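You operate a simulated robot arm through the tools that you are given. There is no shell and no other tool. Be economical: measure what you need, move in short steps, check, and stop when the job is done.

You are at the controls of a simulated robot arm. One attempt, no reset.

TASK
Wipe the oil smear off the upper gear board.
Fine: Shut the oil bottle's cap first and move the bottle to the middle gear board. Rub with the red rag till no oil shows, then lay the rag on the middle board too. Tip, spill, drop and pinch nothing.
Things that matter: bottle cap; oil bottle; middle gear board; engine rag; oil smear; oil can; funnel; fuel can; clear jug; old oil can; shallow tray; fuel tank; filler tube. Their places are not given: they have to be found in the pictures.

It is judged by the outcome, as a careful person would: the job done as asked, and still so three seconds after it is handed in. It fails if anything else is knocked over, pushed out of place, dropped, spilled or broken. A push-on lid holds only when it is set on centred and level and pressed home; a screw cap is set on level and turned clockwise until tight.

THE ROBOT
A 7-joint arm with a two-finger parallel gripper, fixed in place. Base frame: the origin is at the foot of the arm, x ahead of it, y to its left, z up. Units: m, degrees, N and s.
It reaches about 0.82 m from its shoulder. Its first joint turns from -66.0 to 66.0 degrees. Payload 1.57 kg.
Tool frame: the origin (TCP) lies between the finger pads and is the grasp point; the fingertips stand 0.03 m ahead of it; z points along the fingers, y is the line along which they close. Largest opening 0.11 m; finger width 0.024, thickness 0.012; the body of the gripper, 0.048 by 0.112 m, starts 0.078 m behind the TCP.
Orientation is that of the tool frame in the base frame, as a unit quaternion [x, y, z, w]. With the fingers straight down and closing along the base's y, the tool's x points along the base's -x, its y along +y and its z along -z.

THE INTERFACE
- The arm moves only by the tool apply_moves. Its argument "series" is a list of rows, each an object of numbers (a shift or turn left out is 0, a gripper value left out holds the last): "tx", "ty", "tz": the shift along the tool's x, y, z in units of 300 mm (1.0 is 300 mm); "ax", "ay", "az": the turn, a rotation vector about the tool's x, y, z in units of 120 degrees (1.0 is 120 degrees); "fingers": the closure, from 0 (fully open) to 1 (shut). In form: [{"tx": .., "ty": .., "tz": .., "ax": .., "ay": .., "az": .., "fingers": ..}, ...]. A call has 1 to 8 rows; each row is the pose to reach, as a shift and turn from the pose commanded when the call began, along the tool's axes at that moment. A call with a number of a shift or a turn outside -1 to 1 is refused whole. A row lasts 0.2 s, in which the tool goes at most 0.05 m and 8.6 degrees; a call with a longer step from one row to the next is refused whole, and so is a gripper value outside its range. A pose out of reach is approached as far as the arm can. The call stops where the force on the tool passes 40 N (or 10 N more than at its start, if that is more) or the arm is blocked; 0.2 s more then pass. The fingers move at their own pace (about 0.108 m/s each) and stop on an object; they squeeze with about 43 N. The grip force told is the motor's: it shows also when the fingers shut on nothing. Time passes only in rows, and 0.2 s behind the last, so rows that repeat a pose let the fingers close. It gives the time, the measured TCP pose, the force on the tool (base axes), the opening and the grip force at its end, in the units of the frame above (readings bear some noise).
- Cameras (640 x 400 px; columns grow to the right, rows downward): "scene" is fixed at [0.1389, -0.3837, 1.4121]; the picture's right is [0.88, -0.48, 0.00], its down [-0.19, -0.35, -0.92] and it looks along [0.44, 0.80, -0.40] (base axes); focal length 315 px, centre (320, 200). "wrist" rides on the gripper at [-0.036, 0, -0.08] in the tool frame; the picture's right is [0.00, -1.00, 0.00], its down [0.97, 0.00, -0.24] and it looks along [0.24, 0.00, 0.97] (tool axes); focal length 218 px, centre (320, 200).
- camera(camera): a new picture of that camera. No time passes.
- measure_at(camera, pixels): for up to 12 pixels [column, row] of the newest picture of that camera ("zoom" is the newest enlarged one), the place [x, y, z] in the base frame of the surface seen there, good to about 0.002 m, but the place of the scene camera against the robot may be out by one fixed shift of up to 0.025 m in any direction. No time passes.
- inspect(camera, box): a new picture of the part [left, top, right, bottom] of that camera's present view, enlarged. No time passes.
- hand_in(): hands the job in; it is judged then, once.

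Go step by step. Measure first, check grasps and placings, and put right what went wrong. The budget is 80 turns and 54 pictures, counting those below and the enlarged ones. Unless the task says otherwise, let go and move clear before handing in, and close with one line.

The tools are called after ">>>" as a command line: name --argument value ..., lists and objects as JSON in quotes. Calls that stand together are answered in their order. apply_moves: Moves the arm, as the interface text tells. Its arguments: {"type":"object","properties":{"series":{"type":"array"}},"required":["series"]} The other tools are called the same way: camera (camera) takes a picture; measure_at (camera, pixels) gives the place of the surface under pixels of a picture; inspect (camera, box) takes an enlarged picture of a part of a camera's view; hand_in () hands the job in.

At the start:

```text
clock: 0.0
tcp_pos: [0.3413, 0.1173, 1.3215]
orientation: [0.0, 1.0, 0.0, 0.0]
force: [-0.8, 0.0, -1.3]
finger_gap: 0.1099
grip_force: 0.1
```

scene: 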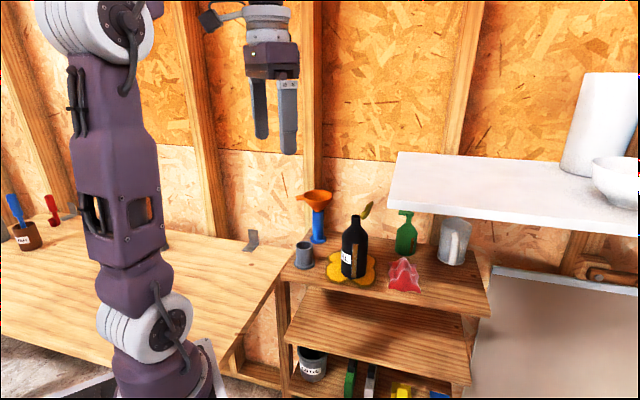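
wrist: 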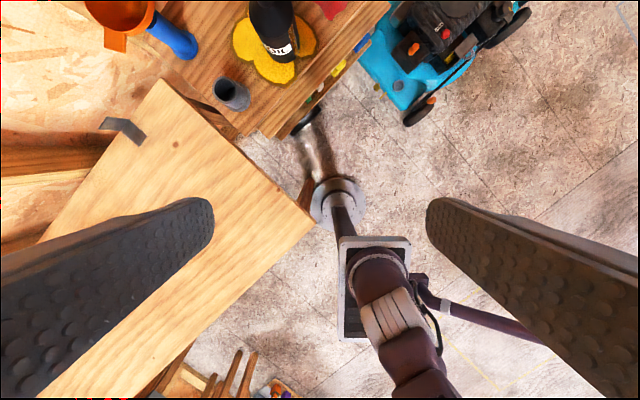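

The scene shows the bottle near (355,248) on a yellow smear, the red rag near (405,275), and shelves below. I'll enlarge that region.

>>> inspect --camera "scene" --box '[270, 170, 500, 314]'

>>> inspect --camera "scene" --box '[270, 270, 480, 400]'

```text
2.78 times, centred on (385, 242) of scene
```

zoom: 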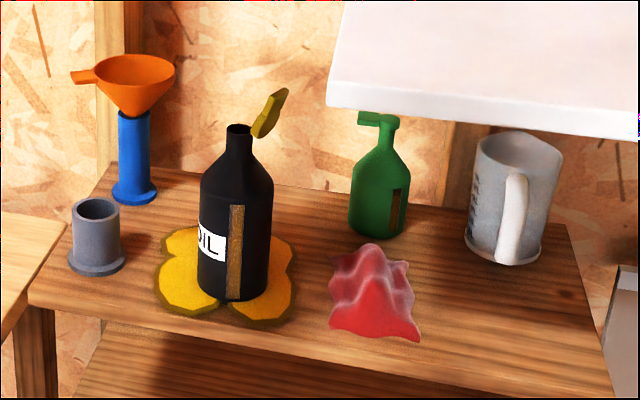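

```text
3.05 times, centred on (375, 335) of scene
```

zoom: 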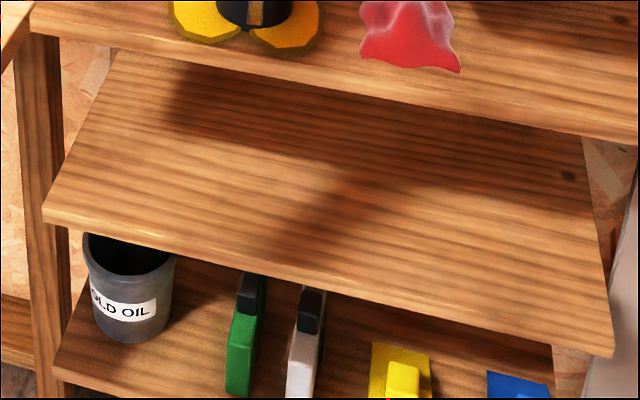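

The upper board holds the bottle with a hinged open cap, and the middle board is empty. I'll measure both boards and the objects.

>>> measure_at --camera "zoom" --pixels '[[48, 212], [110, 60], [605, 345], [580, 150], [330, 170], [330, 260], [200, 150], [480, 220], [36, 28], [630, 130], [345, 85], [550, 330]]'

>>> measure_at --camera "scene" --pixels '[[355.6, 215.6], [359.5, 217], [352, 216.5], [364, 216], [369, 208], [372.5, 203], [366, 214], [354, 245], [354, 270], [330, 265], [373, 270], [345, 283]]'

>>> measure_at --camera "scene" --pixels '[[405, 272], [403, 259], [392, 288], [419, 291], [415, 266], [406, 240], [406, 212], [304, 245], [316, 225], [317, 196], [455, 262], [370, 290]]'

>>> measure_at --camera "scene" --pixels '[[389, 208], [420, 212], [450, 216], [495, 222], [398, 155], [285, 279], [487, 313], [310, 229], [480, 250], [240, 260], [276, 255], [374, 254]]'

```text
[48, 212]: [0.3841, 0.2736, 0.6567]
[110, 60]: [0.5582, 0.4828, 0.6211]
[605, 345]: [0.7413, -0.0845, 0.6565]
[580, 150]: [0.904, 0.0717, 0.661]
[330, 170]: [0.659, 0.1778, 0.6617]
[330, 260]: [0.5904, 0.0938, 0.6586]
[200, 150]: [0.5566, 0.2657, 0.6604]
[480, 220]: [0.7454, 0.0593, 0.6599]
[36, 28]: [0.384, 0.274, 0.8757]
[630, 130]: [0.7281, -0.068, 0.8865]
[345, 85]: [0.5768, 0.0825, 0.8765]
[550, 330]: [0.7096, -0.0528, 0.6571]
```

```text
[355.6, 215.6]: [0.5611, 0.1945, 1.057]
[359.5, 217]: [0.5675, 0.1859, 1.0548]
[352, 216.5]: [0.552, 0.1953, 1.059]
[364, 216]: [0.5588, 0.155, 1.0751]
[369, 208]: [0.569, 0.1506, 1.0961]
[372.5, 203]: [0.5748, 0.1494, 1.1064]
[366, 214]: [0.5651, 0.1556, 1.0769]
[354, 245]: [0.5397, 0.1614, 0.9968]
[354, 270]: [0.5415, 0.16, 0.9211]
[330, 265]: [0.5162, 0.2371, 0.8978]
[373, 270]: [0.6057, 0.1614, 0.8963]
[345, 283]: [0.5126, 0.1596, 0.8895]
```

```text
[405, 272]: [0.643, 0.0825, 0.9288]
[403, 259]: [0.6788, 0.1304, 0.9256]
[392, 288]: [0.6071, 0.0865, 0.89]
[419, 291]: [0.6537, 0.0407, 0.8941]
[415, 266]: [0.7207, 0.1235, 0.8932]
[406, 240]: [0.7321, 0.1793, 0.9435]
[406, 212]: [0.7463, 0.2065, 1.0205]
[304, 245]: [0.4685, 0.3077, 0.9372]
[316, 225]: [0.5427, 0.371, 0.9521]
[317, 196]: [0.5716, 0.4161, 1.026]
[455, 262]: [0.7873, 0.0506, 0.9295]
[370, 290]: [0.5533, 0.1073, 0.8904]
```

```text
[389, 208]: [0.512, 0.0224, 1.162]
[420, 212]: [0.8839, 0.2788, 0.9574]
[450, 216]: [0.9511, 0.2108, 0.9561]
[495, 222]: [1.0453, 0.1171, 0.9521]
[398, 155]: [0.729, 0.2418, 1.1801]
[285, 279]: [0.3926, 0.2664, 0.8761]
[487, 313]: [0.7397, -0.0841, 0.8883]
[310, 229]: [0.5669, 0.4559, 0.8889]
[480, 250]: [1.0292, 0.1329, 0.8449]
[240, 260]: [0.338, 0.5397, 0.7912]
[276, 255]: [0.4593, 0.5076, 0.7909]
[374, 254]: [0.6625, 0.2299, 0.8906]
```

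Upper board surface is z≈0.889 and the middle about 0.660. Both front edges run along (0.71,-0.71), and the white shelf overhangs the right part at z≈1.16. The bottle is at about (0.56,0.19). I'll turn the gripper horizontal, pointing at the shelf, for a closer wrist view.

>>> apply_moves --series '[{"tx": -0.005, "ty": -0.04, "tz": 0.09, "ax": -0.0244, "ay": -0.059, "az": -0.0244}, {"tx": -0.01, "ty": -0.08, "tz": 0.18, "ax": -0.0488, "ay": -0.118, "az": -0.0488}, {"tx": -0.015, "ty": -0.12, "tz": 0.27, "ax": -0.0732, "ay": -0.177, "az": -0.0732}, {"tx": -0.02, "ty": -0.16, "tz": 0.36, "ax": -0.0976, "ay": -0.236, "az": -0.0976}, {"tx": -0.025, "ty": -0.2, "tz": 0.45, "ax": -0.122, "ay": -0.295, "az": -0.122}, {"tx": -0.03, "ty": -0.24, "tz": 0.54, "ax": -0.1464, "ay": -0.354, "az": -0.1464}, {"tx": -0.035, "ty": -0.28, "tz": 0.63, "ax": -0.1708, "ay": -0.413, "az": -0.1708}, {"tx": -0.04, "ty": -0.32, "tz": 0.7, "ax": -0.1952, "ay": -0.472, "az": -0.1952}]'

>>> apply_moves --series '[{"ax": -0.0244, "ay": -0.059, "az": -0.0244}, {"ax": -0.0488, "ay": -0.118, "az": -0.0488}, {"ax": -0.0732, "ay": -0.177, "az": -0.0732}, {"ax": -0.0976, "ay": -0.236, "az": -0.0976}]'

>>> camera --camera "wrist"

```text
clock: 1.8
tcp_pos: [0.345, 0.0383, 1.1381]
orientation: [-0.164, 0.898, 0.167, 0.373]
force: [-0.5, 0.7, -0.3]
finger_gap: 0.11
grip_force: 0.1
out of reach, approached as far as the arm can: row 7, 8
```

```text
clock: 2.8
tcp_pos: [0.3671, 0.0076, 1.1568]
orientation: [-0.246, 0.737, 0.253, 0.577]
force: [-0.8, -0.5, 0.2]
finger_gap: 0.1099
grip_force: 0.1
out of reach, approached as far as the arm can: row 1, 2, 3, 4
```

```text
49 pictures are left
```

wrist: 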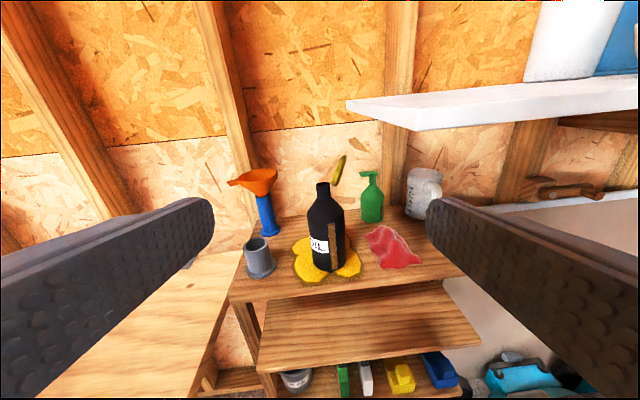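

The shelf is clearly visible; the bottle is near (327,230). I'll enlarge the wrist view to measure it free of the camera shift.

>>> inspect --camera "wrist" --box '[220, 140, 460, 290]'

```text
2.67 times, centred on (340, 215) of wrist
```

zoom: 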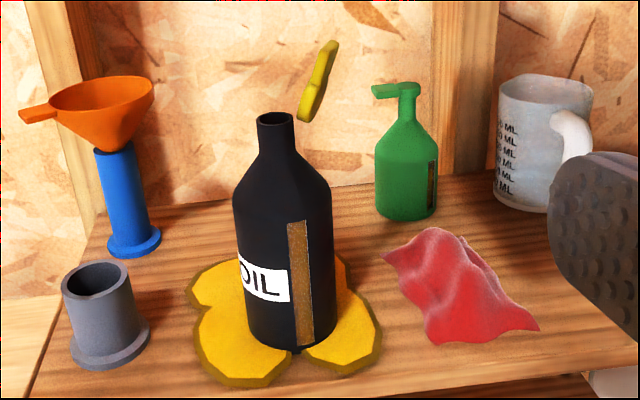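

>>> measure_at --camera "zoom" --pixels '[[276, 117], [262, 122], [290, 123], [276, 135], [305, 112], [318, 80], [330, 48], [312, 105], [285, 240], [240, 250], [335, 250], [285, 335]]'

>>> measure_at --camera "zoom" --pixels '[[295, 345], [215, 290], [240, 380], [330, 368], [375, 330], [345, 270], [195, 350], [385, 258], [432, 230], [440, 342], [538, 328], [465, 290]]'

>>> measure_at --camera "wrist" --pixels '[[350, 108], [414, 130], [234, 297], [468, 273], [262, 372], [478, 344], [330, 350], [380, 340], [410, 126], [232, 303], [300, 330], [420, 325]]'

```text
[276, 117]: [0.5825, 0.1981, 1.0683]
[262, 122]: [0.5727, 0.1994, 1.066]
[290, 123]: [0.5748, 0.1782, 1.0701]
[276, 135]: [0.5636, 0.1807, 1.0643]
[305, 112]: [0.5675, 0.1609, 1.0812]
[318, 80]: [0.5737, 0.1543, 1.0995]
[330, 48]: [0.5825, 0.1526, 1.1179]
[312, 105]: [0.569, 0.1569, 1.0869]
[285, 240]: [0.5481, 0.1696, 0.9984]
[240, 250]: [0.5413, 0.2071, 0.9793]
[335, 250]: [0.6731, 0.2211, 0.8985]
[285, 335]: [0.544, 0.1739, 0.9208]
```

```text
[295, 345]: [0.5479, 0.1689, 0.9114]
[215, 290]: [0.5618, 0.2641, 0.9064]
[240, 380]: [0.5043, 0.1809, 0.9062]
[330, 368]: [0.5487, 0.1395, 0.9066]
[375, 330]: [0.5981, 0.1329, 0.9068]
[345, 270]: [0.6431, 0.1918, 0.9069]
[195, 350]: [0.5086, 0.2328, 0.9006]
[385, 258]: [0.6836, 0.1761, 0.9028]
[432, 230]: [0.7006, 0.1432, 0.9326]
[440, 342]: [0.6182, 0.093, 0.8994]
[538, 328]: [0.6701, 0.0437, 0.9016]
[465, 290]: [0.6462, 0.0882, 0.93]
```

```text
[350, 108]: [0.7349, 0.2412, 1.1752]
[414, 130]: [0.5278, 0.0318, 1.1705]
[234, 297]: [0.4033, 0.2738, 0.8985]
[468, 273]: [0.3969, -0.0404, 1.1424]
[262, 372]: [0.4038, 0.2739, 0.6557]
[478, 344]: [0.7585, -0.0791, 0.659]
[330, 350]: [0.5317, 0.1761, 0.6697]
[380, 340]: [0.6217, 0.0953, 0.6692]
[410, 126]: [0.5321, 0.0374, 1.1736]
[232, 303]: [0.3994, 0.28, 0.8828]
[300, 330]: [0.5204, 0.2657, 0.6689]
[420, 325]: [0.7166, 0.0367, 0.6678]
```

Shift-free values: bottle axis ≈ (0.572,0.190), board z≈0.899, oil top 0.907, neck top 1.068. The cap is hinged on the +s (right) side, leaning out to z≈1.118. I'll come closer along the pointing direction and check the pose.

>>> apply_moves --series '[{"tx": 0.01, "ty": -0.03, "tz": 0.1}, {"tx": 0.02, "ty": -0.06, "tz": 0.2}, {"tx": 0.03, "ty": -0.09, "tz": 0.3}, {"tx": 0.038, "ty": -0.118, "tz": 0.38}, {"tx": 0.038, "ty": -0.118, "tz": 0.38}]'

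>>> camera --camera "wrist"

```text
clock: 4.0
tcp_pos: [0.4697, 0.0555, 1.1186]
orientation: [-0.245, 0.738, 0.251, 0.577]
force: [0.1, -0.3, 0.1]
finger_gap: 0.11
grip_force: 0.1
```

```text
47 pictures are left
```

wrist: 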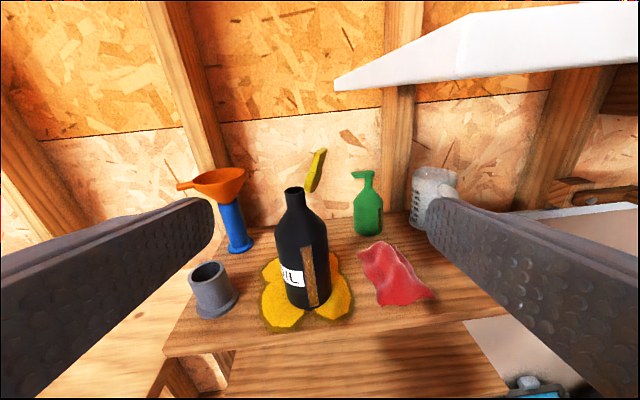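

The commanded pose was clipped to the reachable one, so orientation is about 13° short. I'll correct it to level now.

>>> apply_moves --series '[{"ax": -0.015, "ay": -0.049, "az": -0.0225}, {"ax": -0.03, "ay": -0.098, "az": -0.045}, {"ax": -0.03, "ay": -0.098, "az": -0.045}]'

>>> inspect --camera "wrist" --box '[220, 100, 420, 225]'

```text
clock: 4.8
tcp_pos: [0.4698, 0.0563, 1.119]
orientation: [-0.27, 0.654, 0.27, 0.653]
force: [-0.8, 0.2, -0.3]
finger_gap: 0.1097
grip_force: 0.1
```

```text
3.20 times, centred on (320, 162) of wrist
```

zoom: 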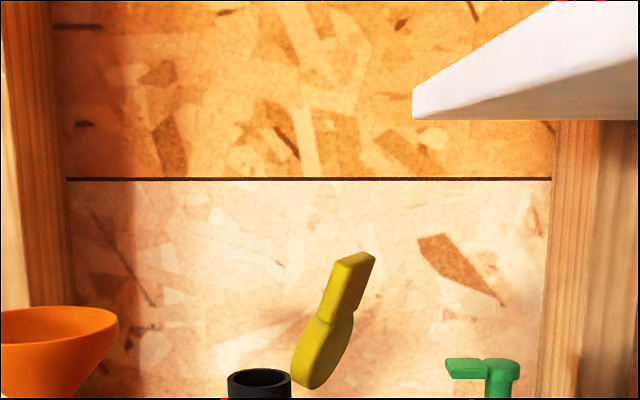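

Level now. The cap is a round disc with a tab on top, its lower edge by the neck at zoom (305,380). I'll measure it and the white shelf's edge.

>>> measure_at --camera "zoom" --pixels '[[297, 370], [308, 382], [318, 345], [343, 345], [325, 325], [350, 315], [338, 285], [360, 280], [345, 262], [372, 254], [260, 372], [418, 112]]'

>>> measure_at --camera "zoom" --pixels '[[440, 116], [540, 118], [600, 60], [415, 95], [250, 390], [285, 385], [235, 380]]'

```text
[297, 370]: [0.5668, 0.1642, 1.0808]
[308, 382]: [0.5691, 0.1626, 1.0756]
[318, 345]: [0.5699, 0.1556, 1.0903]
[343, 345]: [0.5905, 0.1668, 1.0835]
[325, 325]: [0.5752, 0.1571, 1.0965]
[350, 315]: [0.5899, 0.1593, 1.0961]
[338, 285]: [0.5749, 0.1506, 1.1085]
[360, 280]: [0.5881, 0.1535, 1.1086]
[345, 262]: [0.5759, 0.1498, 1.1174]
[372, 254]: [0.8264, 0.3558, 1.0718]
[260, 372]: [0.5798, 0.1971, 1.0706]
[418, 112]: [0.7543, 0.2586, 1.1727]
```

```text
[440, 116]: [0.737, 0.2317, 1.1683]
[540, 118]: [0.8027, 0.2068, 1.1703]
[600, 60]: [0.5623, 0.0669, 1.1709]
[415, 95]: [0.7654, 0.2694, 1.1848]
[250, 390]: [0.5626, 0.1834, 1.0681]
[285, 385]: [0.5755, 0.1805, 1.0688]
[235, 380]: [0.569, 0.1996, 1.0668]
```

Shelf underside is z≈1.168 with left edge s≈0.350, and the cap tab is at s≈0.307, t≈0.52, z≈1.108. I'll advance with the fingers open, so that the right finger stands just outside the tab.

>>> apply_moves --series '[{"tx": 0.047, "ty": 0.065, "tz": 0.0}, {"tx": 0.047, "ty": 0.065, "tz": 0.12}, {"tx": 0.047, "ty": 0.065, "tz": 0.24}, {"tx": 0.047, "ty": 0.065, "tz": 0.36}, {"tx": 0.047, "ty": 0.065, "tz": 0.44}, {"tx": 0.047, "ty": 0.065, "tz": 0.51}, {"tx": 0.047, "ty": 0.065, "tz": 0.51}]'

>>> camera --camera "wrist"

```text
clock: 6.4
tcp_pos: [0.5645, 0.1783, 1.105]
orientation: [-0.27, 0.654, 0.271, 0.652]
force: [0.4, 0.2, -0.1]
finger_gap: 0.11
grip_force: 0.0
out of reach, approached as far as the arm can: row 1
```

```text
45 pictures are left
```

wrist: 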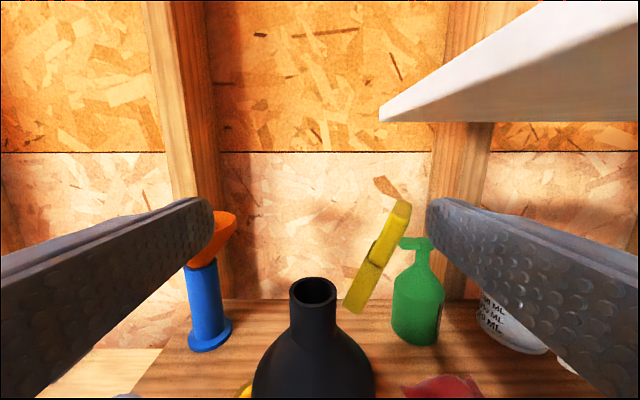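

The tab sits just inside the right finger. I'll push gently to the left in small steps.

>>> apply_moves --series '[{"ty": 0.03}, {"ty": 0.06}, {"ty": 0.09}, {"ty": 0.12}, {"ty": 0.14}]'

>>> camera --camera "wrist"

```text
clock: 7.6
tcp_pos: [0.5338, 0.2068, 1.1043]
orientation: [-0.27, 0.655, 0.271, 0.652]
force: [-1.0, 0.6, -0.4]
finger_gap: 0.1102
grip_force: 0.0
```

```text
44 pictures are left
```

wrist: 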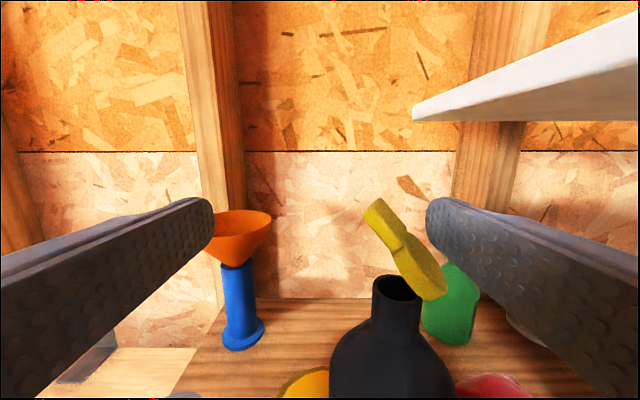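

The cap is past vertical and leaning over the mouth, with the bottle undisturbed. I'll rise, close the fingers, and place them above the cap.

>>> apply_moves --series '[{"tx": -0.09}, {"tx": -0.17}, {"tx": -0.17, "fingers": 1}, {"tx": -0.17, "fingers": 1}, {"tx": -0.17, "ty": -0.04, "fingers": 1}, {"tx": -0.17, "ty": -0.075, "tz": 0.03, "fingers": 1}, {"tx": -0.17, "ty": -0.075, "tz": 0.03, "fingers": 1}]'

>>> camera --camera "wrist"

>>> inspect --camera "scene" --box '[290, 150, 450, 250]'

```text
clock: 9.2
tcp_pos: [0.5578, 0.197, 1.1557]
orientation: [-0.271, 0.653, 0.271, 0.653]
force: [0.8, -0.4, 0.5]
finger_gap: 0.0001
grip_force: 21.2
```

```text
43 pictures are left
```

wrist: 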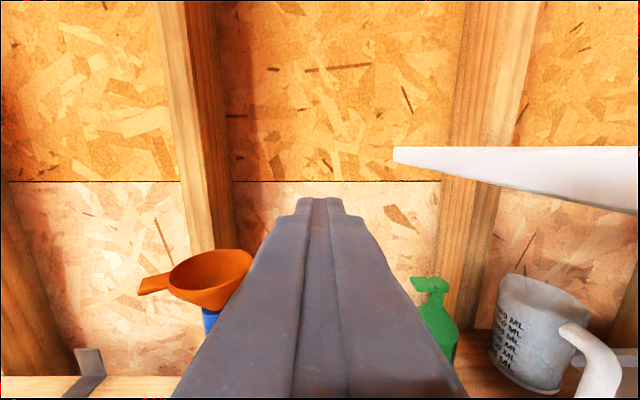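

```text
4.00 times, centred on (370, 200) of scene
```

zoom: 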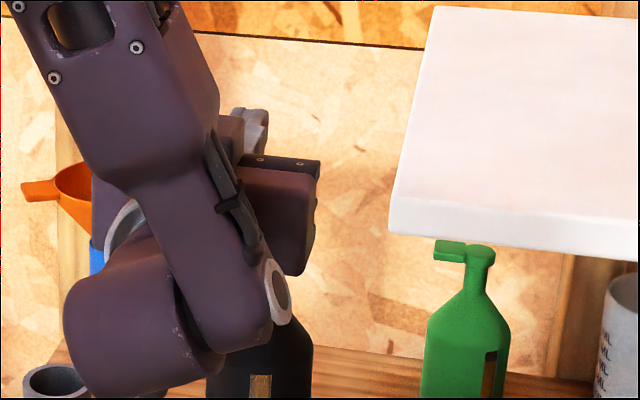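

The fingers are over the cap (TCP s≈0.255, t≈0.534). I'll lower slowly, watching the force.

>>> apply_moves --series '[{"tx": 0.04}, {"tx": 0.08}, {"tx": 0.11}, {"tx": 0.14}, {"tx": 0.16}, {"tx": 0.175}, {"tx": 0.19}]'

```text
clock: 10.8
tcp_pos: [0.5575, 0.1962, 1.0983]
orientation: [-0.271, 0.654, 0.271, 0.652]
force: [-0.3, -0.1, -0.9]
finger_gap: 0.0001
grip_force: 21.9
```

Force is still near zero, so I'll continue down in small steps.

>>> apply_moves --series '[{"tx": 0.01}, {"tx": 0.02}, {"tx": 0.03}, {"tx": 0.035}, {"tx": 0.04}]'

```text
clock: 12.1
tcp_pos: [0.5559, 0.197, 1.0912]
orientation: [-0.27, 0.648, 0.273, 0.658]
force: [-2.4, -2.7, 9.7]
finger_gap: 0.0003
grip_force: 21.5
stopped in row 5: the force on the tool passed its limit (the readings are from after the stop); the commanded pose is now the measured one
```

A firm contact came at finger underside z≈1.079. I'll rise and back off to look at the cap.

>>> apply_moves --series '[{"tx": -0.05}, {"tx": -0.15}, {"tx": -0.15, "tz": -0.12}, {"tx": -0.15, "tz": -0.25}, {"tx": -0.15, "tz": -0.38}, {"tx": -0.1, "tz": -0.45, "fingers": 0}, {"tx": -0.1, "tz": -0.45, "fingers": 0}, {"tx": -0.1, "tz": -0.45, "fingers": 0}]'

>>> camera --camera "wrist"

```text
clock: 13.9
tcp_pos: [0.4672, 0.1023, 1.1238]
orientation: [-0.27, 0.65, 0.272, 0.656]
force: [0.0, 0.2, 0.1]
finger_gap: 0.1098
grip_force: 0.0
out of reach, approached as far as the arm can: row 6, 7, 8
```

```text
41 pictures are left
```

wrist: 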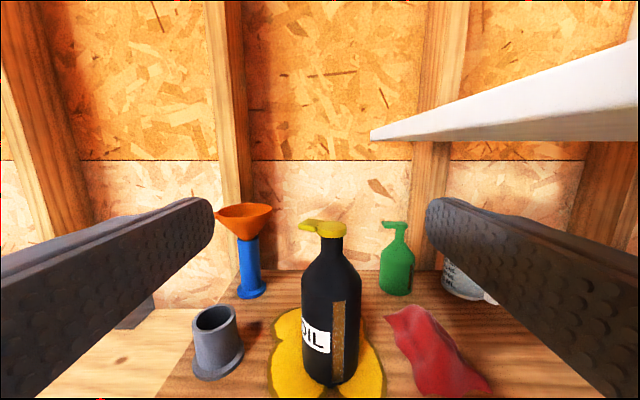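

The cap now lies over the mouth at (322,228). I'll enlarge to see whether it is level and home.

>>> inspect --camera "wrist" --box '[280, 205, 376, 265]'

```text
6.67 times, centred on (328, 235) of wrist
```

zoom: 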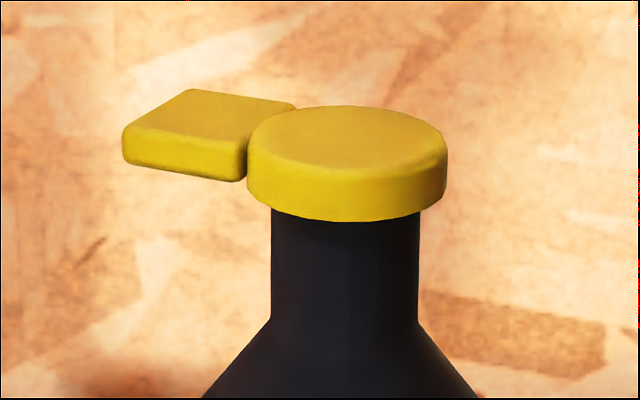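

The cap looks level and centred over the neck. I'll check its height and evenness, and re-measure the bottle.

>>> measure_at --camera "zoom" --pixels '[[270, 130], [345, 120], [345, 155], [425, 135], [160, 125], [230, 110], [345, 260], [345, 200]]'

>>> measure_at --camera "wrist" --pixels '[[330, 300], [330, 340], [330, 378], [306, 310], [357, 310], [280, 370], [375, 370]]'

```text
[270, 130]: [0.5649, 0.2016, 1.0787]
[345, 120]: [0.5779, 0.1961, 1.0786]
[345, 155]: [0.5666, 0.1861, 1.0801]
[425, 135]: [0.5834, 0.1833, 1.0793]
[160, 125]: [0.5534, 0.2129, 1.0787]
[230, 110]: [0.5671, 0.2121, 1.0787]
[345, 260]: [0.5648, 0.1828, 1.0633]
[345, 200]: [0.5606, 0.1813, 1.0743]
```

```text
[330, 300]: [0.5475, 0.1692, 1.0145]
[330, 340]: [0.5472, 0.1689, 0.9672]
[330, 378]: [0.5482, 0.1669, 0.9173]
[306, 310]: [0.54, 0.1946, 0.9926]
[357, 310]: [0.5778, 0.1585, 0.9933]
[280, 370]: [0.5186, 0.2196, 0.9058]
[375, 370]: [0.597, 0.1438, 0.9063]
```

The cap top is flat at z=1.079 and level, and the bottle has not moved. Now I'll descend in front of the bottle, part-close the fingers to a 0.086 opening, and check the line-up.

>>> apply_moves --series '[{"tx": 0.1, "ty": -0.02, "fingers": 0.22}, {"tx": 0.2, "ty": -0.04, "fingers": 0.22}, {"tx": 0.3, "ty": -0.04, "fingers": 0.22}, {"tx": 0.4, "ty": -0.04, "fingers": 0.22}, {"tx": 0.48, "ty": -0.04, "fingers": 0.22}, {"tx": 0.53, "ty": -0.04, "fingers": 0.22}, {"tx": 0.53, "ty": -0.04, "fingers": 0.22}]'

>>> camera --camera "wrist"

```text
clock: 15.5
tcp_pos: [0.544, 0.0919, 0.9843]
orientation: [-0.27, 0.65, 0.273, 0.656]
force: [0.1, 0.3, -0.2]
finger_gap: 0.0857
grip_force: 0.0
out of reach, approached as far as the arm can: row 1, 2, 3, 4, 5, 6, 7
```

```text
39 pictures are left
```

wrist: 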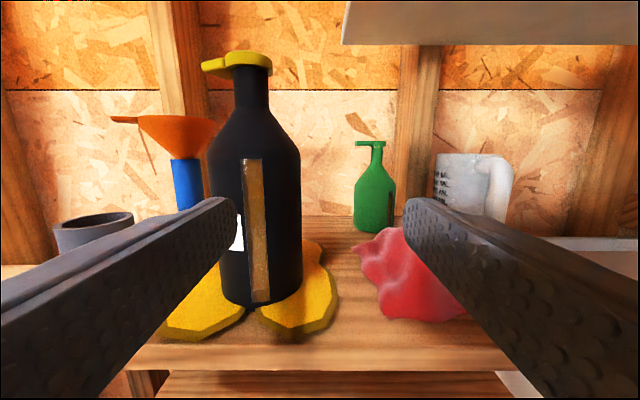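

The arm cannot fold that close and drifted to s≈0.32, t≈0.45, touching nothing. Instead I'll go up, over, and come down around the bottle from above with the gripper level.

>>> apply_moves --series '[{"tx": -0.12, "ty": 0.05, "fingers": 0}, {"tx": -0.24, "ty": 0.1, "fingers": 0}, {"tx": -0.36, "ty": 0.14, "fingers": 0}, {"tx": -0.47, "ty": 0.167, "fingers": 0}, {"tx": -0.47, "ty": 0.167, "tz": 0.1, "fingers": 0}, {"tx": -0.47, "ty": 0.167, "tz": 0.2, "fingers": 0}, {"tx": -0.47, "ty": 0.167, "tz": 0.298, "fingers": 0}, {"tx": -0.47, "ty": 0.167, "tz": 0.298, "fingers": 0}]'

>>> camera --camera "wrist"

```text
clock: 17.3
tcp_pos: [0.5718, 0.1916, 1.1262]
orientation: [-0.27, 0.649, 0.272, 0.657]
force: [-0.4, -0.9, -0.8]
finger_gap: 0.11
grip_force: 0.1
```

```text
38 pictures are left
```

wrist: 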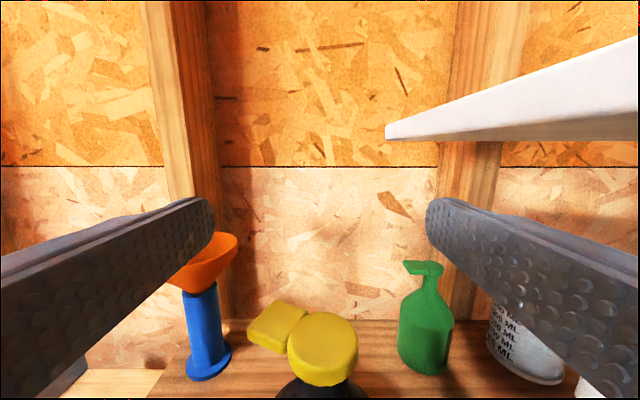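

I'm centred over the bottle, with the cap tab inside the fingers. Descending to grip height z≈0.965.

>>> apply_moves --series '[{"tx": 0.1}, {"tx": 0.2}, {"tx": 0.3}, {"tx": 0.4}, {"tx": 0.48}, {"tx": 0.535}, {"tx": 0.535}]'

>>> camera --camera "wrist"

```text
clock: 18.9
tcp_pos: [0.5721, 0.1916, 0.9655]
orientation: [-0.27, 0.649, 0.272, 0.657]
force: [-0.6, -0.1, -0.4]
finger_gap: 0.1099
grip_force: 0.2
```

```text
37 pictures are left
```

wrist: 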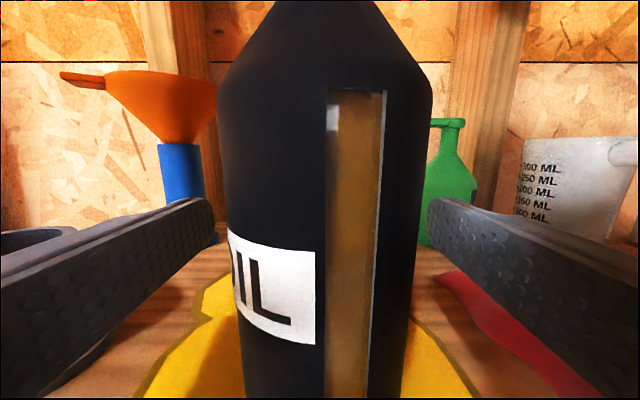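

The bottle stands between the fingers. Closing.

>>> apply_moves --series '[{"fingers": 0.4}, {"fingers": 0.5}, {"fingers": 0.6}, {"fingers": 0.8}, {"fingers": 0.8}]'

```text
clock: 20.1
tcp_pos: [0.5721, 0.1915, 0.9646]
orientation: [-0.271, 0.649, 0.273, 0.656]
force: [0.4, -0.9, -0.3]
finger_gap: 0.0668
grip_force: 43.7
```

Gripped at a 0.067 width. Lifting slowly, straight up.

>>> apply_moves --series '[{"tx": -0.02}, {"tx": -0.05}, {"tx": -0.08}, {"tx": -0.11}, {"tx": -0.14}, {"tx": -0.16}, {"tx": -0.16}]'

>>> camera --camera "wrist"

>>> camera --camera "scene"

```text
clock: 21.7
tcp_pos: [0.5712, 0.1901, 1.0117]
orientation: [-0.27, 0.65, 0.271, 0.657]
force: [0.5, -0.6, -2.8]
finger_gap: 0.0673
grip_force: 42.4
```

```text
36 pictures are left
```

wrist: 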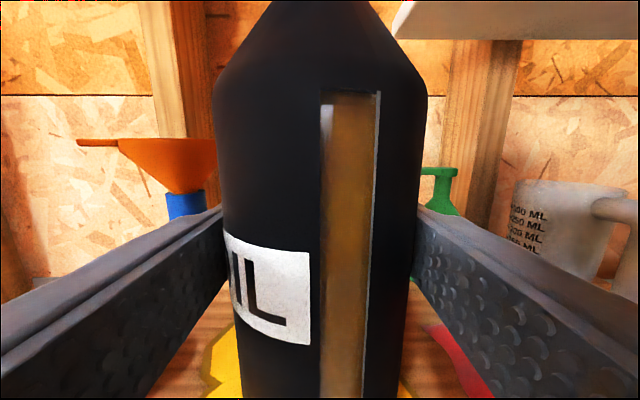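

```text
35 pictures are left
```

scene: 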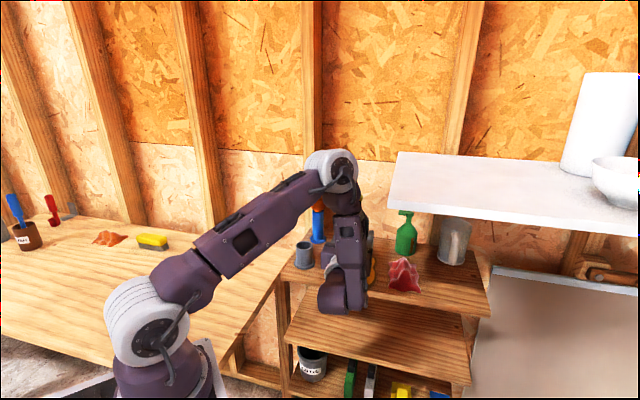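

The bottle is lifted cleanly. Before moving it right and out, I'll measure where the elbow and forearm are relative to the white shelf.

>>> measure_at --camera "scene" --pixels '[[330, 155], [342, 172], [352, 185], [345, 235], [335, 300], [358, 300], [362, 235], [210, 260], [145, 325], [165, 370], [389, 207]]'

```text
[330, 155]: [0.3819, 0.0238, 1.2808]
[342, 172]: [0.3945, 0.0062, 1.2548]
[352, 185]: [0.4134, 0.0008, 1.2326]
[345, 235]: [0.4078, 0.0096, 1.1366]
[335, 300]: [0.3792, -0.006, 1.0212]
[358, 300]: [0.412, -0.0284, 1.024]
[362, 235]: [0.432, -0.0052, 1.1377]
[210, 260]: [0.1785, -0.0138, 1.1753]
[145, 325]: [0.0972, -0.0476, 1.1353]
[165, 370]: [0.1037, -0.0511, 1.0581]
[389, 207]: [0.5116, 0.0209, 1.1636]
```

The elbow stays in front of the white shelf on the planned path. I'll carry the bottle diagonally out to the right and front, first half now.

>>> apply_moves --series '[{"tx": -0.035}, {"tx": -0.035, "ty": -0.06, "tz": -0.05}, {"tx": -0.035, "ty": -0.14, "tz": -0.11}, {"tx": -0.035, "ty": -0.22, "tz": -0.18}, {"tx": -0.035, "ty": -0.3, "tz": -0.25}, {"tx": -0.035, "ty": -0.36, "tz": -0.3}, {"tx": -0.035, "ty": -0.36, "tz": -0.3}]'

```text
clock: 23.3
tcp_pos: [0.5848, 0.05, 1.0218]
orientation: [-0.271, 0.649, 0.273, 0.656]
force: [-1.2, -0.4, -4.5]
finger_gap: 0.0671
grip_force: 42.5
```

On track at s≈0.378, t≈0.449. Continuing to s≈0.47, t≈0.40, clear of the board front.

>>> apply_moves --series '[{"ty": -0.07, "tz": -0.05}, {"ty": -0.14, "tz": -0.1}, {"ty": -0.21, "tz": -0.15}, {"ty": -0.27, "tz": -0.18}, {"ty": -0.31, "tz": -0.2}, {"ty": -0.31, "tz": -0.2}]'

>>> camera --camera "scene"

```text
clock: 24.7
tcp_pos: [0.6081, -0.0576, 1.0211]
orientation: [-0.271, 0.65, 0.272, 0.656]
force: [0.0, -0.2, -3.8]
finger_gap: 0.0664
grip_force: 43.2
```

```text
34 pictures are left
```

scene: 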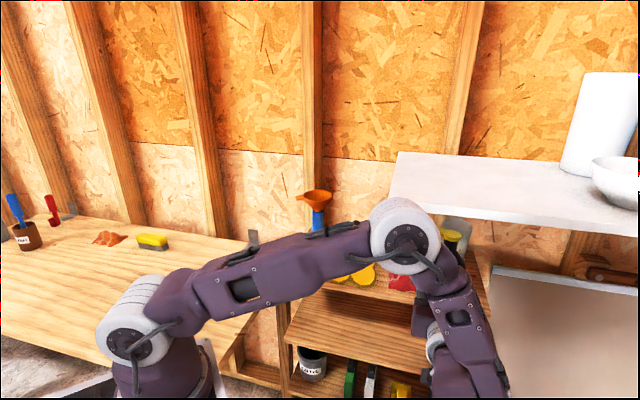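

Clear of the board front (t≈0.389, s≈0.471). Descending in front of the shelves to the middle level.

>>> apply_moves --series '[{"tx": 0.11}, {"tx": 0.23}, {"tx": 0.35}, {"tx": 0.47}, {"tx": 0.59}, {"tx": 0.71}, {"tx": 0.81}, {"tx": 0.9}]'

>>> camera --camera "wrist"

>>> camera --camera "scene"

```text
clock: 26.5
tcp_pos: [0.6093, -0.0567, 0.7518]
orientation: [-0.271, 0.65, 0.272, 0.656]
force: [-0.1, -0.3, -3.2]
finger_gap: 0.067
grip_force: 42.8
```

```text
33 pictures are left
```

wrist: 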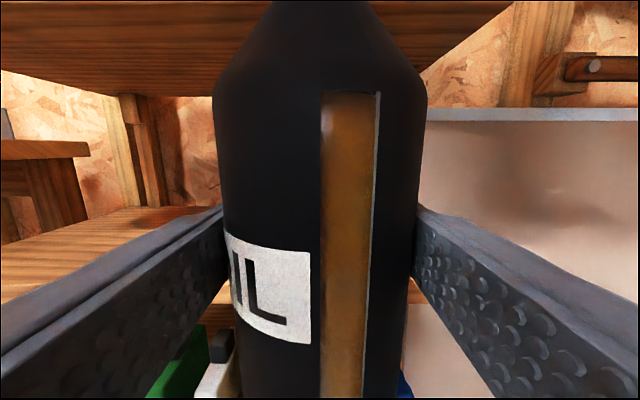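

```text
32 pictures are left
```

scene: 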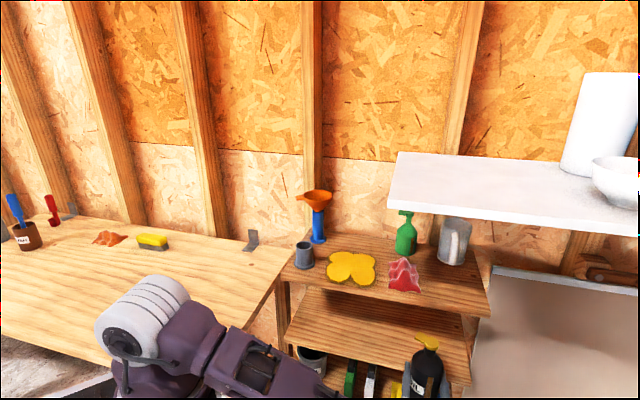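

Now I'll measure the upper board's underside and edge in the wrist view, and the middle board's right end.

>>> measure_at --camera "wrist" --pixels '[[60, 20], [150, 60], [80, 5], [450, 20], [180, 50], [120, 80], [130, 220], [60, 240], [30, 290], [420, 60], [490, 20]]'

>>> measure_at --camera "scene" --pixels '[[468, 383], [465, 330], [426, 342], [472, 365], [400, 330], [487, 316], [440, 345], [395, 365], [455, 345]]'

```text
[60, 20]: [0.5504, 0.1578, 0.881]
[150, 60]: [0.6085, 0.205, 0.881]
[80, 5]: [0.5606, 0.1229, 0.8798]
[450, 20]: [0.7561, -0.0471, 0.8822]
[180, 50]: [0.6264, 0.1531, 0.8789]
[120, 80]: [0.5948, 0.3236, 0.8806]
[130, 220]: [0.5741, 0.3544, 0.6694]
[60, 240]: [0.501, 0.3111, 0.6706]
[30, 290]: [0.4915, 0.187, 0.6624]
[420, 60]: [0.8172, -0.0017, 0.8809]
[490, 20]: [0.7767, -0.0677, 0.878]
```

```text
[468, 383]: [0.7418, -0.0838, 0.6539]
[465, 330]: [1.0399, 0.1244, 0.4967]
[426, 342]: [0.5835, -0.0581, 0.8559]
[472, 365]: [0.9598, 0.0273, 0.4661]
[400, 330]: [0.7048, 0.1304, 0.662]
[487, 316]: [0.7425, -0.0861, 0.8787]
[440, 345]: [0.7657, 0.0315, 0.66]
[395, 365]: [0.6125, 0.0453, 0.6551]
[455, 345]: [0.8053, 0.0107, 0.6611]
```

Underside is z=0.880 and the middle top 0.6695. The bottle spans 0.685–0.865, so about 15 mm is free on each side. Sliding it in to t≈0.535.

>>> apply_moves --series '[{"tz": 0.08}, {"tz": 0.16}, {"tx": 0.003, "tz": 0.24}, {"tx": 0.003, "tz": 0.32}, {"tx": 0.004, "tz": 0.4}, {"tx": 0.004, "tz": 0.48}, {"tx": 0.004, "tz": 0.48}]'

>>> camera --camera "scene"

```text
clock: 28.1
tcp_pos: [0.689, 0.0232, 0.748]
orientation: [-0.268, 0.654, 0.273, 0.653]
force: [0.5, 0.5, -4.4]
finger_gap: 0.0671
grip_force: 43.0
out of reach, approached as far as the arm can: row 5, 6, 7
```

```text
31 pictures are left
```

scene: 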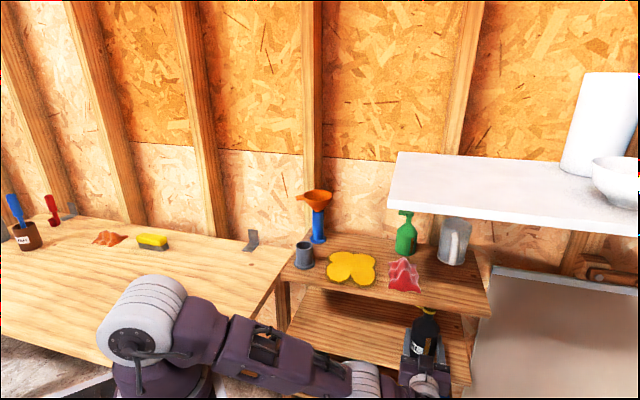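

Reach ended at t≈0.504, with the bottle still over the front edge. I'll move left to s≈0.42 and then further in.

>>> apply_moves --series '[{"ty": 0.06}, {"ty": 0.12}, {"ty": 0.17}, {"ty": 0.17, "tz": 0.05}, {"ty": 0.17, "tz": 0.09}, {"ty": 0.17, "tz": 0.12}, {"ty": 0.17, "tz": 0.12}]'

>>> camera --camera "wrist"

```text
clock: 29.7
tcp_pos: [0.679, 0.0847, 0.7474]
orientation: [-0.271, 0.649, 0.272, 0.657]
force: [0.0, 0.8, -3.9]
finger_gap: 0.0668
grip_force: 42.8
```

```text
30 pictures are left
```

wrist: 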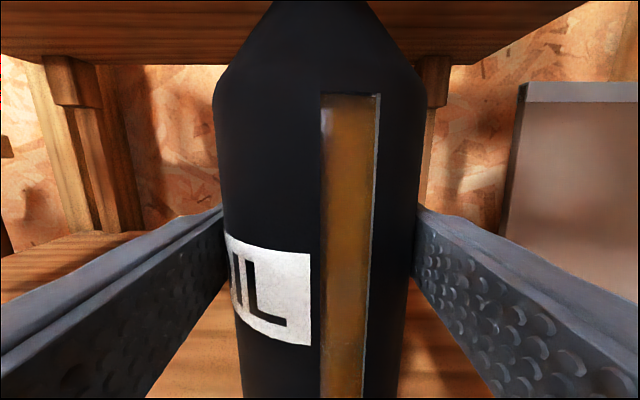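

Now at s≈0.420, t≈0.540, fully over the middle board. Lowering gently to contact.

>>> apply_moves --series '[{"tx": 0.012}, {"tx": 0.024}, {"tx": 0.032}, {"tx": 0.036}, {"tx": 0.038}, {"tx": 0.04}, {"tx": 0.04}]'

```text
clock: 31.3
tcp_pos: [0.6766, 0.0859, 0.7377]
orientation: [-0.271, 0.649, 0.273, 0.656]
force: [-0.4, -0.2, -3.9]
finger_gap: 0.067
grip_force: 42.7
```

Still only the bottle's weight. Continuing down a millimetre at a time.

>>> apply_moves --series '[{"tx": 0.004}, {"tx": 0.007}, {"tx": 0.01}, {"tx": 0.01}]'

```text
clock: 32.3
tcp_pos: [0.6776, 0.0855, 0.7358]
orientation: [-0.271, 0.647, 0.273, 0.658]
force: [-4.6, 3.1, 21.5]
finger_gap: 0.0669
grip_force: 43.2
```

Contact is made (+21 N). I'll ease off, then open the fingers.

>>> apply_moves --series '[{"tx": -0.005}, {"tx": -0.006}, {"tx": -0.006, "fingers": 0.3}, {"tx": -0.006, "fingers": 0.15}, {"tx": -0.006, "fingers": 0.1}, {"tx": -0.006, "fingers": 0.1}]'

>>> camera --camera "wrist"

```text
clock: 33.7
tcp_pos: [0.6787, 0.0844, 0.7365]
orientation: [-0.271, 0.649, 0.273, 0.657]
force: [-0.4, -0.1, 0.6]
finger_gap: 0.0992
grip_force: 0.1
```

```text
29 pictures are left
```

wrist: 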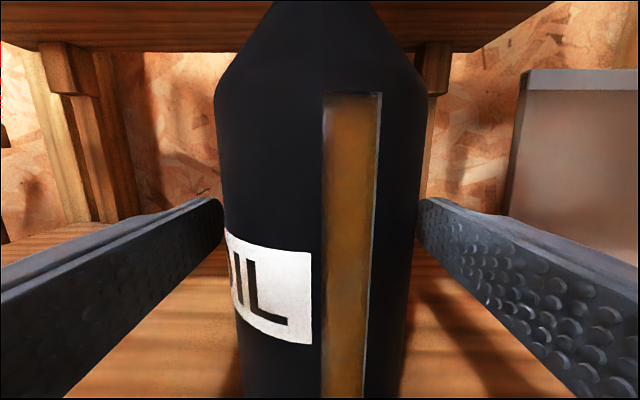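

The bottle stands free. Backing straight out.

>>> apply_moves --series '[{"tz": -0.08}, {"tz": -0.16}, {"tz": -0.24}, {"tz": -0.32}, {"tz": -0.4}, {"tz": -0.48}, {"tz": -0.54}, {"tz": -0.54}]'

>>> camera --camera "wrist"

```text
clock: 35.5
tcp_pos: [0.5638, -0.0299, 0.7339]
orientation: [-0.271, 0.649, 0.273, 0.657]
force: [-0.7, -0.2, -0.1]
finger_gap: 0.099
grip_force: 0.0
```

```text
28 pictures are left
```

wrist: 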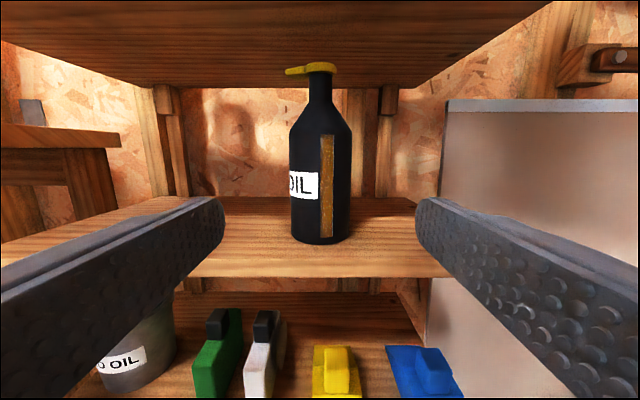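

The bottle is upright and capped on the middle board at (318,190). Now I'll rise in front of the shelf to see the rag, pitching the fingers down about 30°.

>>> apply_moves --series '[{"tx": -0.12}, {"tx": -0.25}, {"tx": -0.38}, {"tx": -0.51}, {"tx": -0.64}, {"tx": -0.77}, {"tx": -0.9}, {"tx": -1.0}]'

>>> apply_moves --series '[{"ay": 0.065, "fingers": 0}, {"ay": 0.13}, {"ay": 0.195}, {"ay": 0.25}, {"ay": 0.25}]'

>>> camera --camera "wrist"

```text
clock: 37.3
tcp_pos: [0.5603, -0.0328, 1.0333]
orientation: [-0.27, 0.649, 0.273, 0.657]
force: [-0.2, 0.0, 0.3]
finger_gap: 0.0989
grip_force: 0.1
```

```text
clock: 38.5
tcp_pos: [0.5603, -0.0315, 1.034]
orientation: [-0.333, 0.797, 0.193, 0.465]
force: [0.1, 0.2, 0.1]
finger_gap: 0.1099
grip_force: 0.0
```

```text
27 pictures are left
```

wrist: 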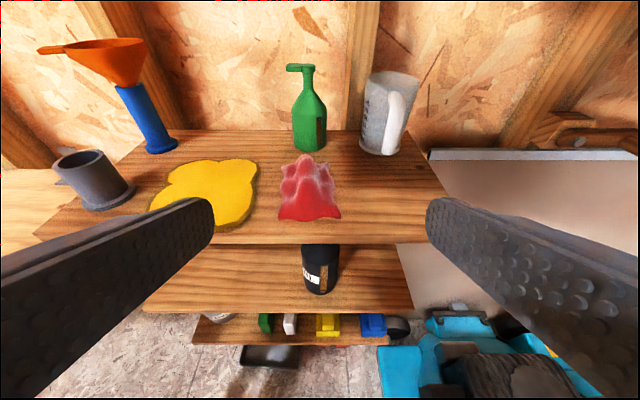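

Good view. I'll enlarge the rag and smear for measuring.

>>> inspect --camera "wrist" --box '[140, 120, 380, 270]'

```text
2.67 times, centred on (260, 195) of wrist
```

zoom: 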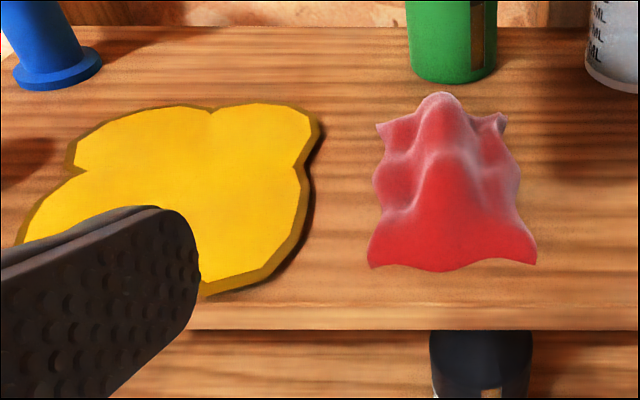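

>>> measure_at --camera "zoom" --pixels '[[437, 98], [440, 155], [440, 200], [450, 265], [372, 262], [532, 260], [380, 185], [518, 190], [380, 125], [505, 118], [480, 200], [410, 200]]'

>>> measure_at --camera "zoom" --pixels '[[320, 125], [310, 110], [215, 110], [75, 140], [75, 165], [25, 225], [205, 290], [300, 240], [300, 175], [180, 180], [340, 320], [500, 300]]'

```text
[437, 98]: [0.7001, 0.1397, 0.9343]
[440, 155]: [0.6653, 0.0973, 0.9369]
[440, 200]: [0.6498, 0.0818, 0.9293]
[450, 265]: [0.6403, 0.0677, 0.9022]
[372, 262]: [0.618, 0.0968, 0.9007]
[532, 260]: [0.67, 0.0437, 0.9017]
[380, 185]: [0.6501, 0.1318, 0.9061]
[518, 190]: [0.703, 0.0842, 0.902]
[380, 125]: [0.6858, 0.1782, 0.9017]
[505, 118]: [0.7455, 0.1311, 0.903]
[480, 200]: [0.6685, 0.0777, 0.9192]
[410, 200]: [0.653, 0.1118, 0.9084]
```

```text
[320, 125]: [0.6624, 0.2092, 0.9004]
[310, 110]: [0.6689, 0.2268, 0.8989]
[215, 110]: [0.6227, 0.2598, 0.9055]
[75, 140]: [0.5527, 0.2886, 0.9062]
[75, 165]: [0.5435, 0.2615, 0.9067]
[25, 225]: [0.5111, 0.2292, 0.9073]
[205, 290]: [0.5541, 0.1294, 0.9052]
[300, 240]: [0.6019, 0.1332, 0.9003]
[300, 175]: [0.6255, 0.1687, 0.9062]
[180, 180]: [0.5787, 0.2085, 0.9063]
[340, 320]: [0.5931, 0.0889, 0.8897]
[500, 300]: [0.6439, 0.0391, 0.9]
```

The rag's ridge runs along t≈0.51–0.60 at s≈0.40, z≈0.935, with the board at 0.899. I'll move over it with fingers straddling the ridge.

>>> apply_moves --series '[{"tx": -0.01, "ty": 0.03, "tz": 0.1, "fingers": 0.15}, {"tx": -0.025, "ty": 0.065, "tz": 0.2, "fingers": 0.15}, {"tx": -0.037, "ty": 0.065, "tz": 0.3, "fingers": 0.15}, {"tx": -0.05, "ty": 0.065, "tz": 0.4, "fingers": 0.15}, {"tx": -0.06, "ty": 0.065, "tz": 0.49, "fingers": 0.15}, {"tx": -0.07, "ty": 0.065, "tz": 0.557, "fingers": 0.15}, {"tx": -0.07, "ty": 0.065, "tz": 0.557, "fingers": 0.15}]'

>>> camera --camera "wrist"

>>> camera --camera "scene"

```text
clock: 40.1
tcp_pos: [0.6568, 0.0926, 0.969]
orientation: [-0.332, 0.797, 0.193, 0.466]
force: [0.5, -0.2, 0.0]
finger_gap: 0.0934
grip_force: 0.2
```

```text
25 pictures are left
```

wrist: 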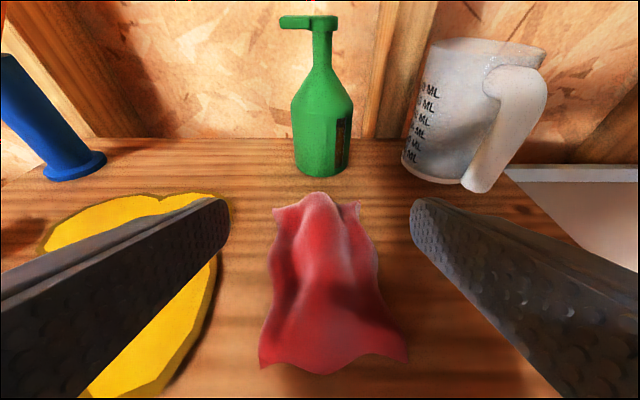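

```text
24 pictures are left
```

scene: 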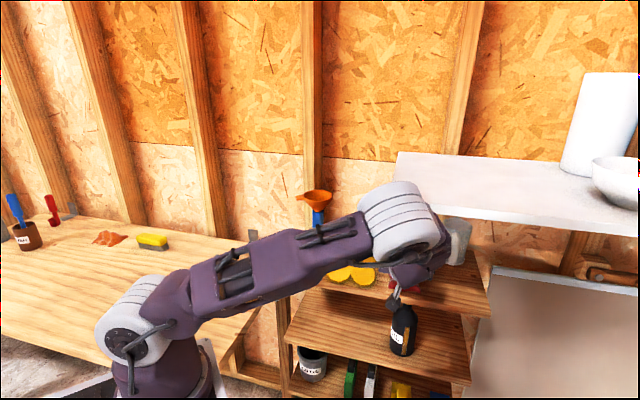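

The rag is centred between the fingers. The elbow at (405,215) looks near the white shelf corner, so I'll measure that gap first.

>>> measure_at --camera "scene" --pixels '[[400, 183], [425, 195], [438, 225], [430, 245], [412, 262], [441, 265], [380, 200], [450, 218], [460, 195]]'

```text
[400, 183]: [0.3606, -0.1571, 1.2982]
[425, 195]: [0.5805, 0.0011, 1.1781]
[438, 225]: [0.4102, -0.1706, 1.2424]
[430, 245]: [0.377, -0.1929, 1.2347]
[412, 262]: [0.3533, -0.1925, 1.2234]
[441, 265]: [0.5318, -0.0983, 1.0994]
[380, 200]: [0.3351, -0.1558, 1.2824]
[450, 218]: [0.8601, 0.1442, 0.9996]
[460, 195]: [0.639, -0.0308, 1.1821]
```

The elbow is about 0.2 m clear of the shelf. Descending vertically around the rag ridge and closing.

>>> apply_moves --series '[{"tx": 0.04, "tz": 0.023}, {"tx": 0.08, "tz": 0.046}, {"tx": 0.11, "tz": 0.063}, {"tx": 0.12, "tz": 0.068}, {"tx": 0.12, "tz": 0.068}]'

>>> apply_moves --series '[{"fingers": 0.4}, {"fingers": 0.6}, {"fingers": 0.8}, {"fingers": 1}, {"fingers": 1}]'

>>> camera --camera "wrist"

```text
clock: 41.3
tcp_pos: [0.6569, 0.0925, 0.9282]
orientation: [-0.332, 0.797, 0.193, 0.467]
force: [0.0, 0.2, -0.7]
finger_gap: 0.0934
grip_force: 0.0
```

```text
clock: 42.5
tcp_pos: [0.6559, 0.0925, 0.9286]
orientation: [-0.331, 0.797, 0.193, 0.466]
force: [0.3, 0.2, -0.6]
finger_gap: 0.0738
grip_force: 42.7
```

```text
23 pictures are left
```

wrist: 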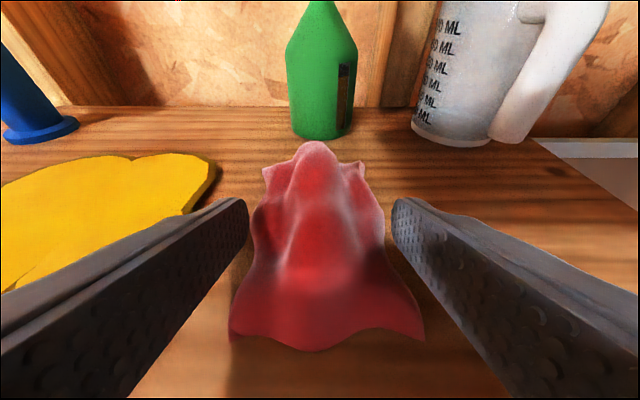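

Gripped at a 0.074 width with the rag centred. Lifting 3 cm to test the hold.

>>> apply_moves --series '[{"tx": -0.03, "tz": -0.017}, {"tx": -0.06, "tz": -0.034}, {"tx": -0.087, "tz": -0.049}, {"tx": -0.087, "tz": -0.049}]'

>>> camera --camera "wrist"

```text
clock: 43.5
tcp_pos: [0.6566, 0.0925, 0.9587]
orientation: [-0.332, 0.797, 0.193, 0.466]
force: [0.2, 0.3, -0.2]
finger_gap: 0.0738
grip_force: 43.2
```

```text
22 pictures are left
```

wrist: 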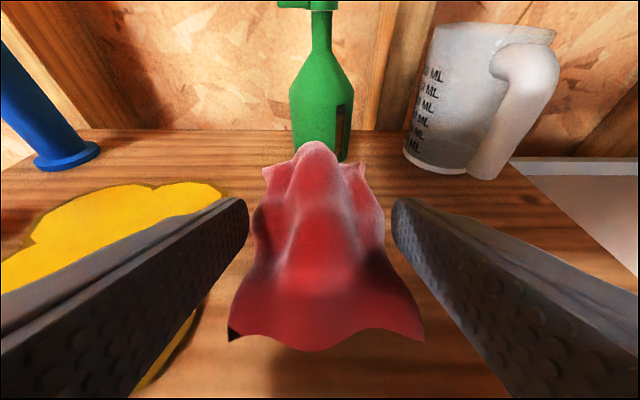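

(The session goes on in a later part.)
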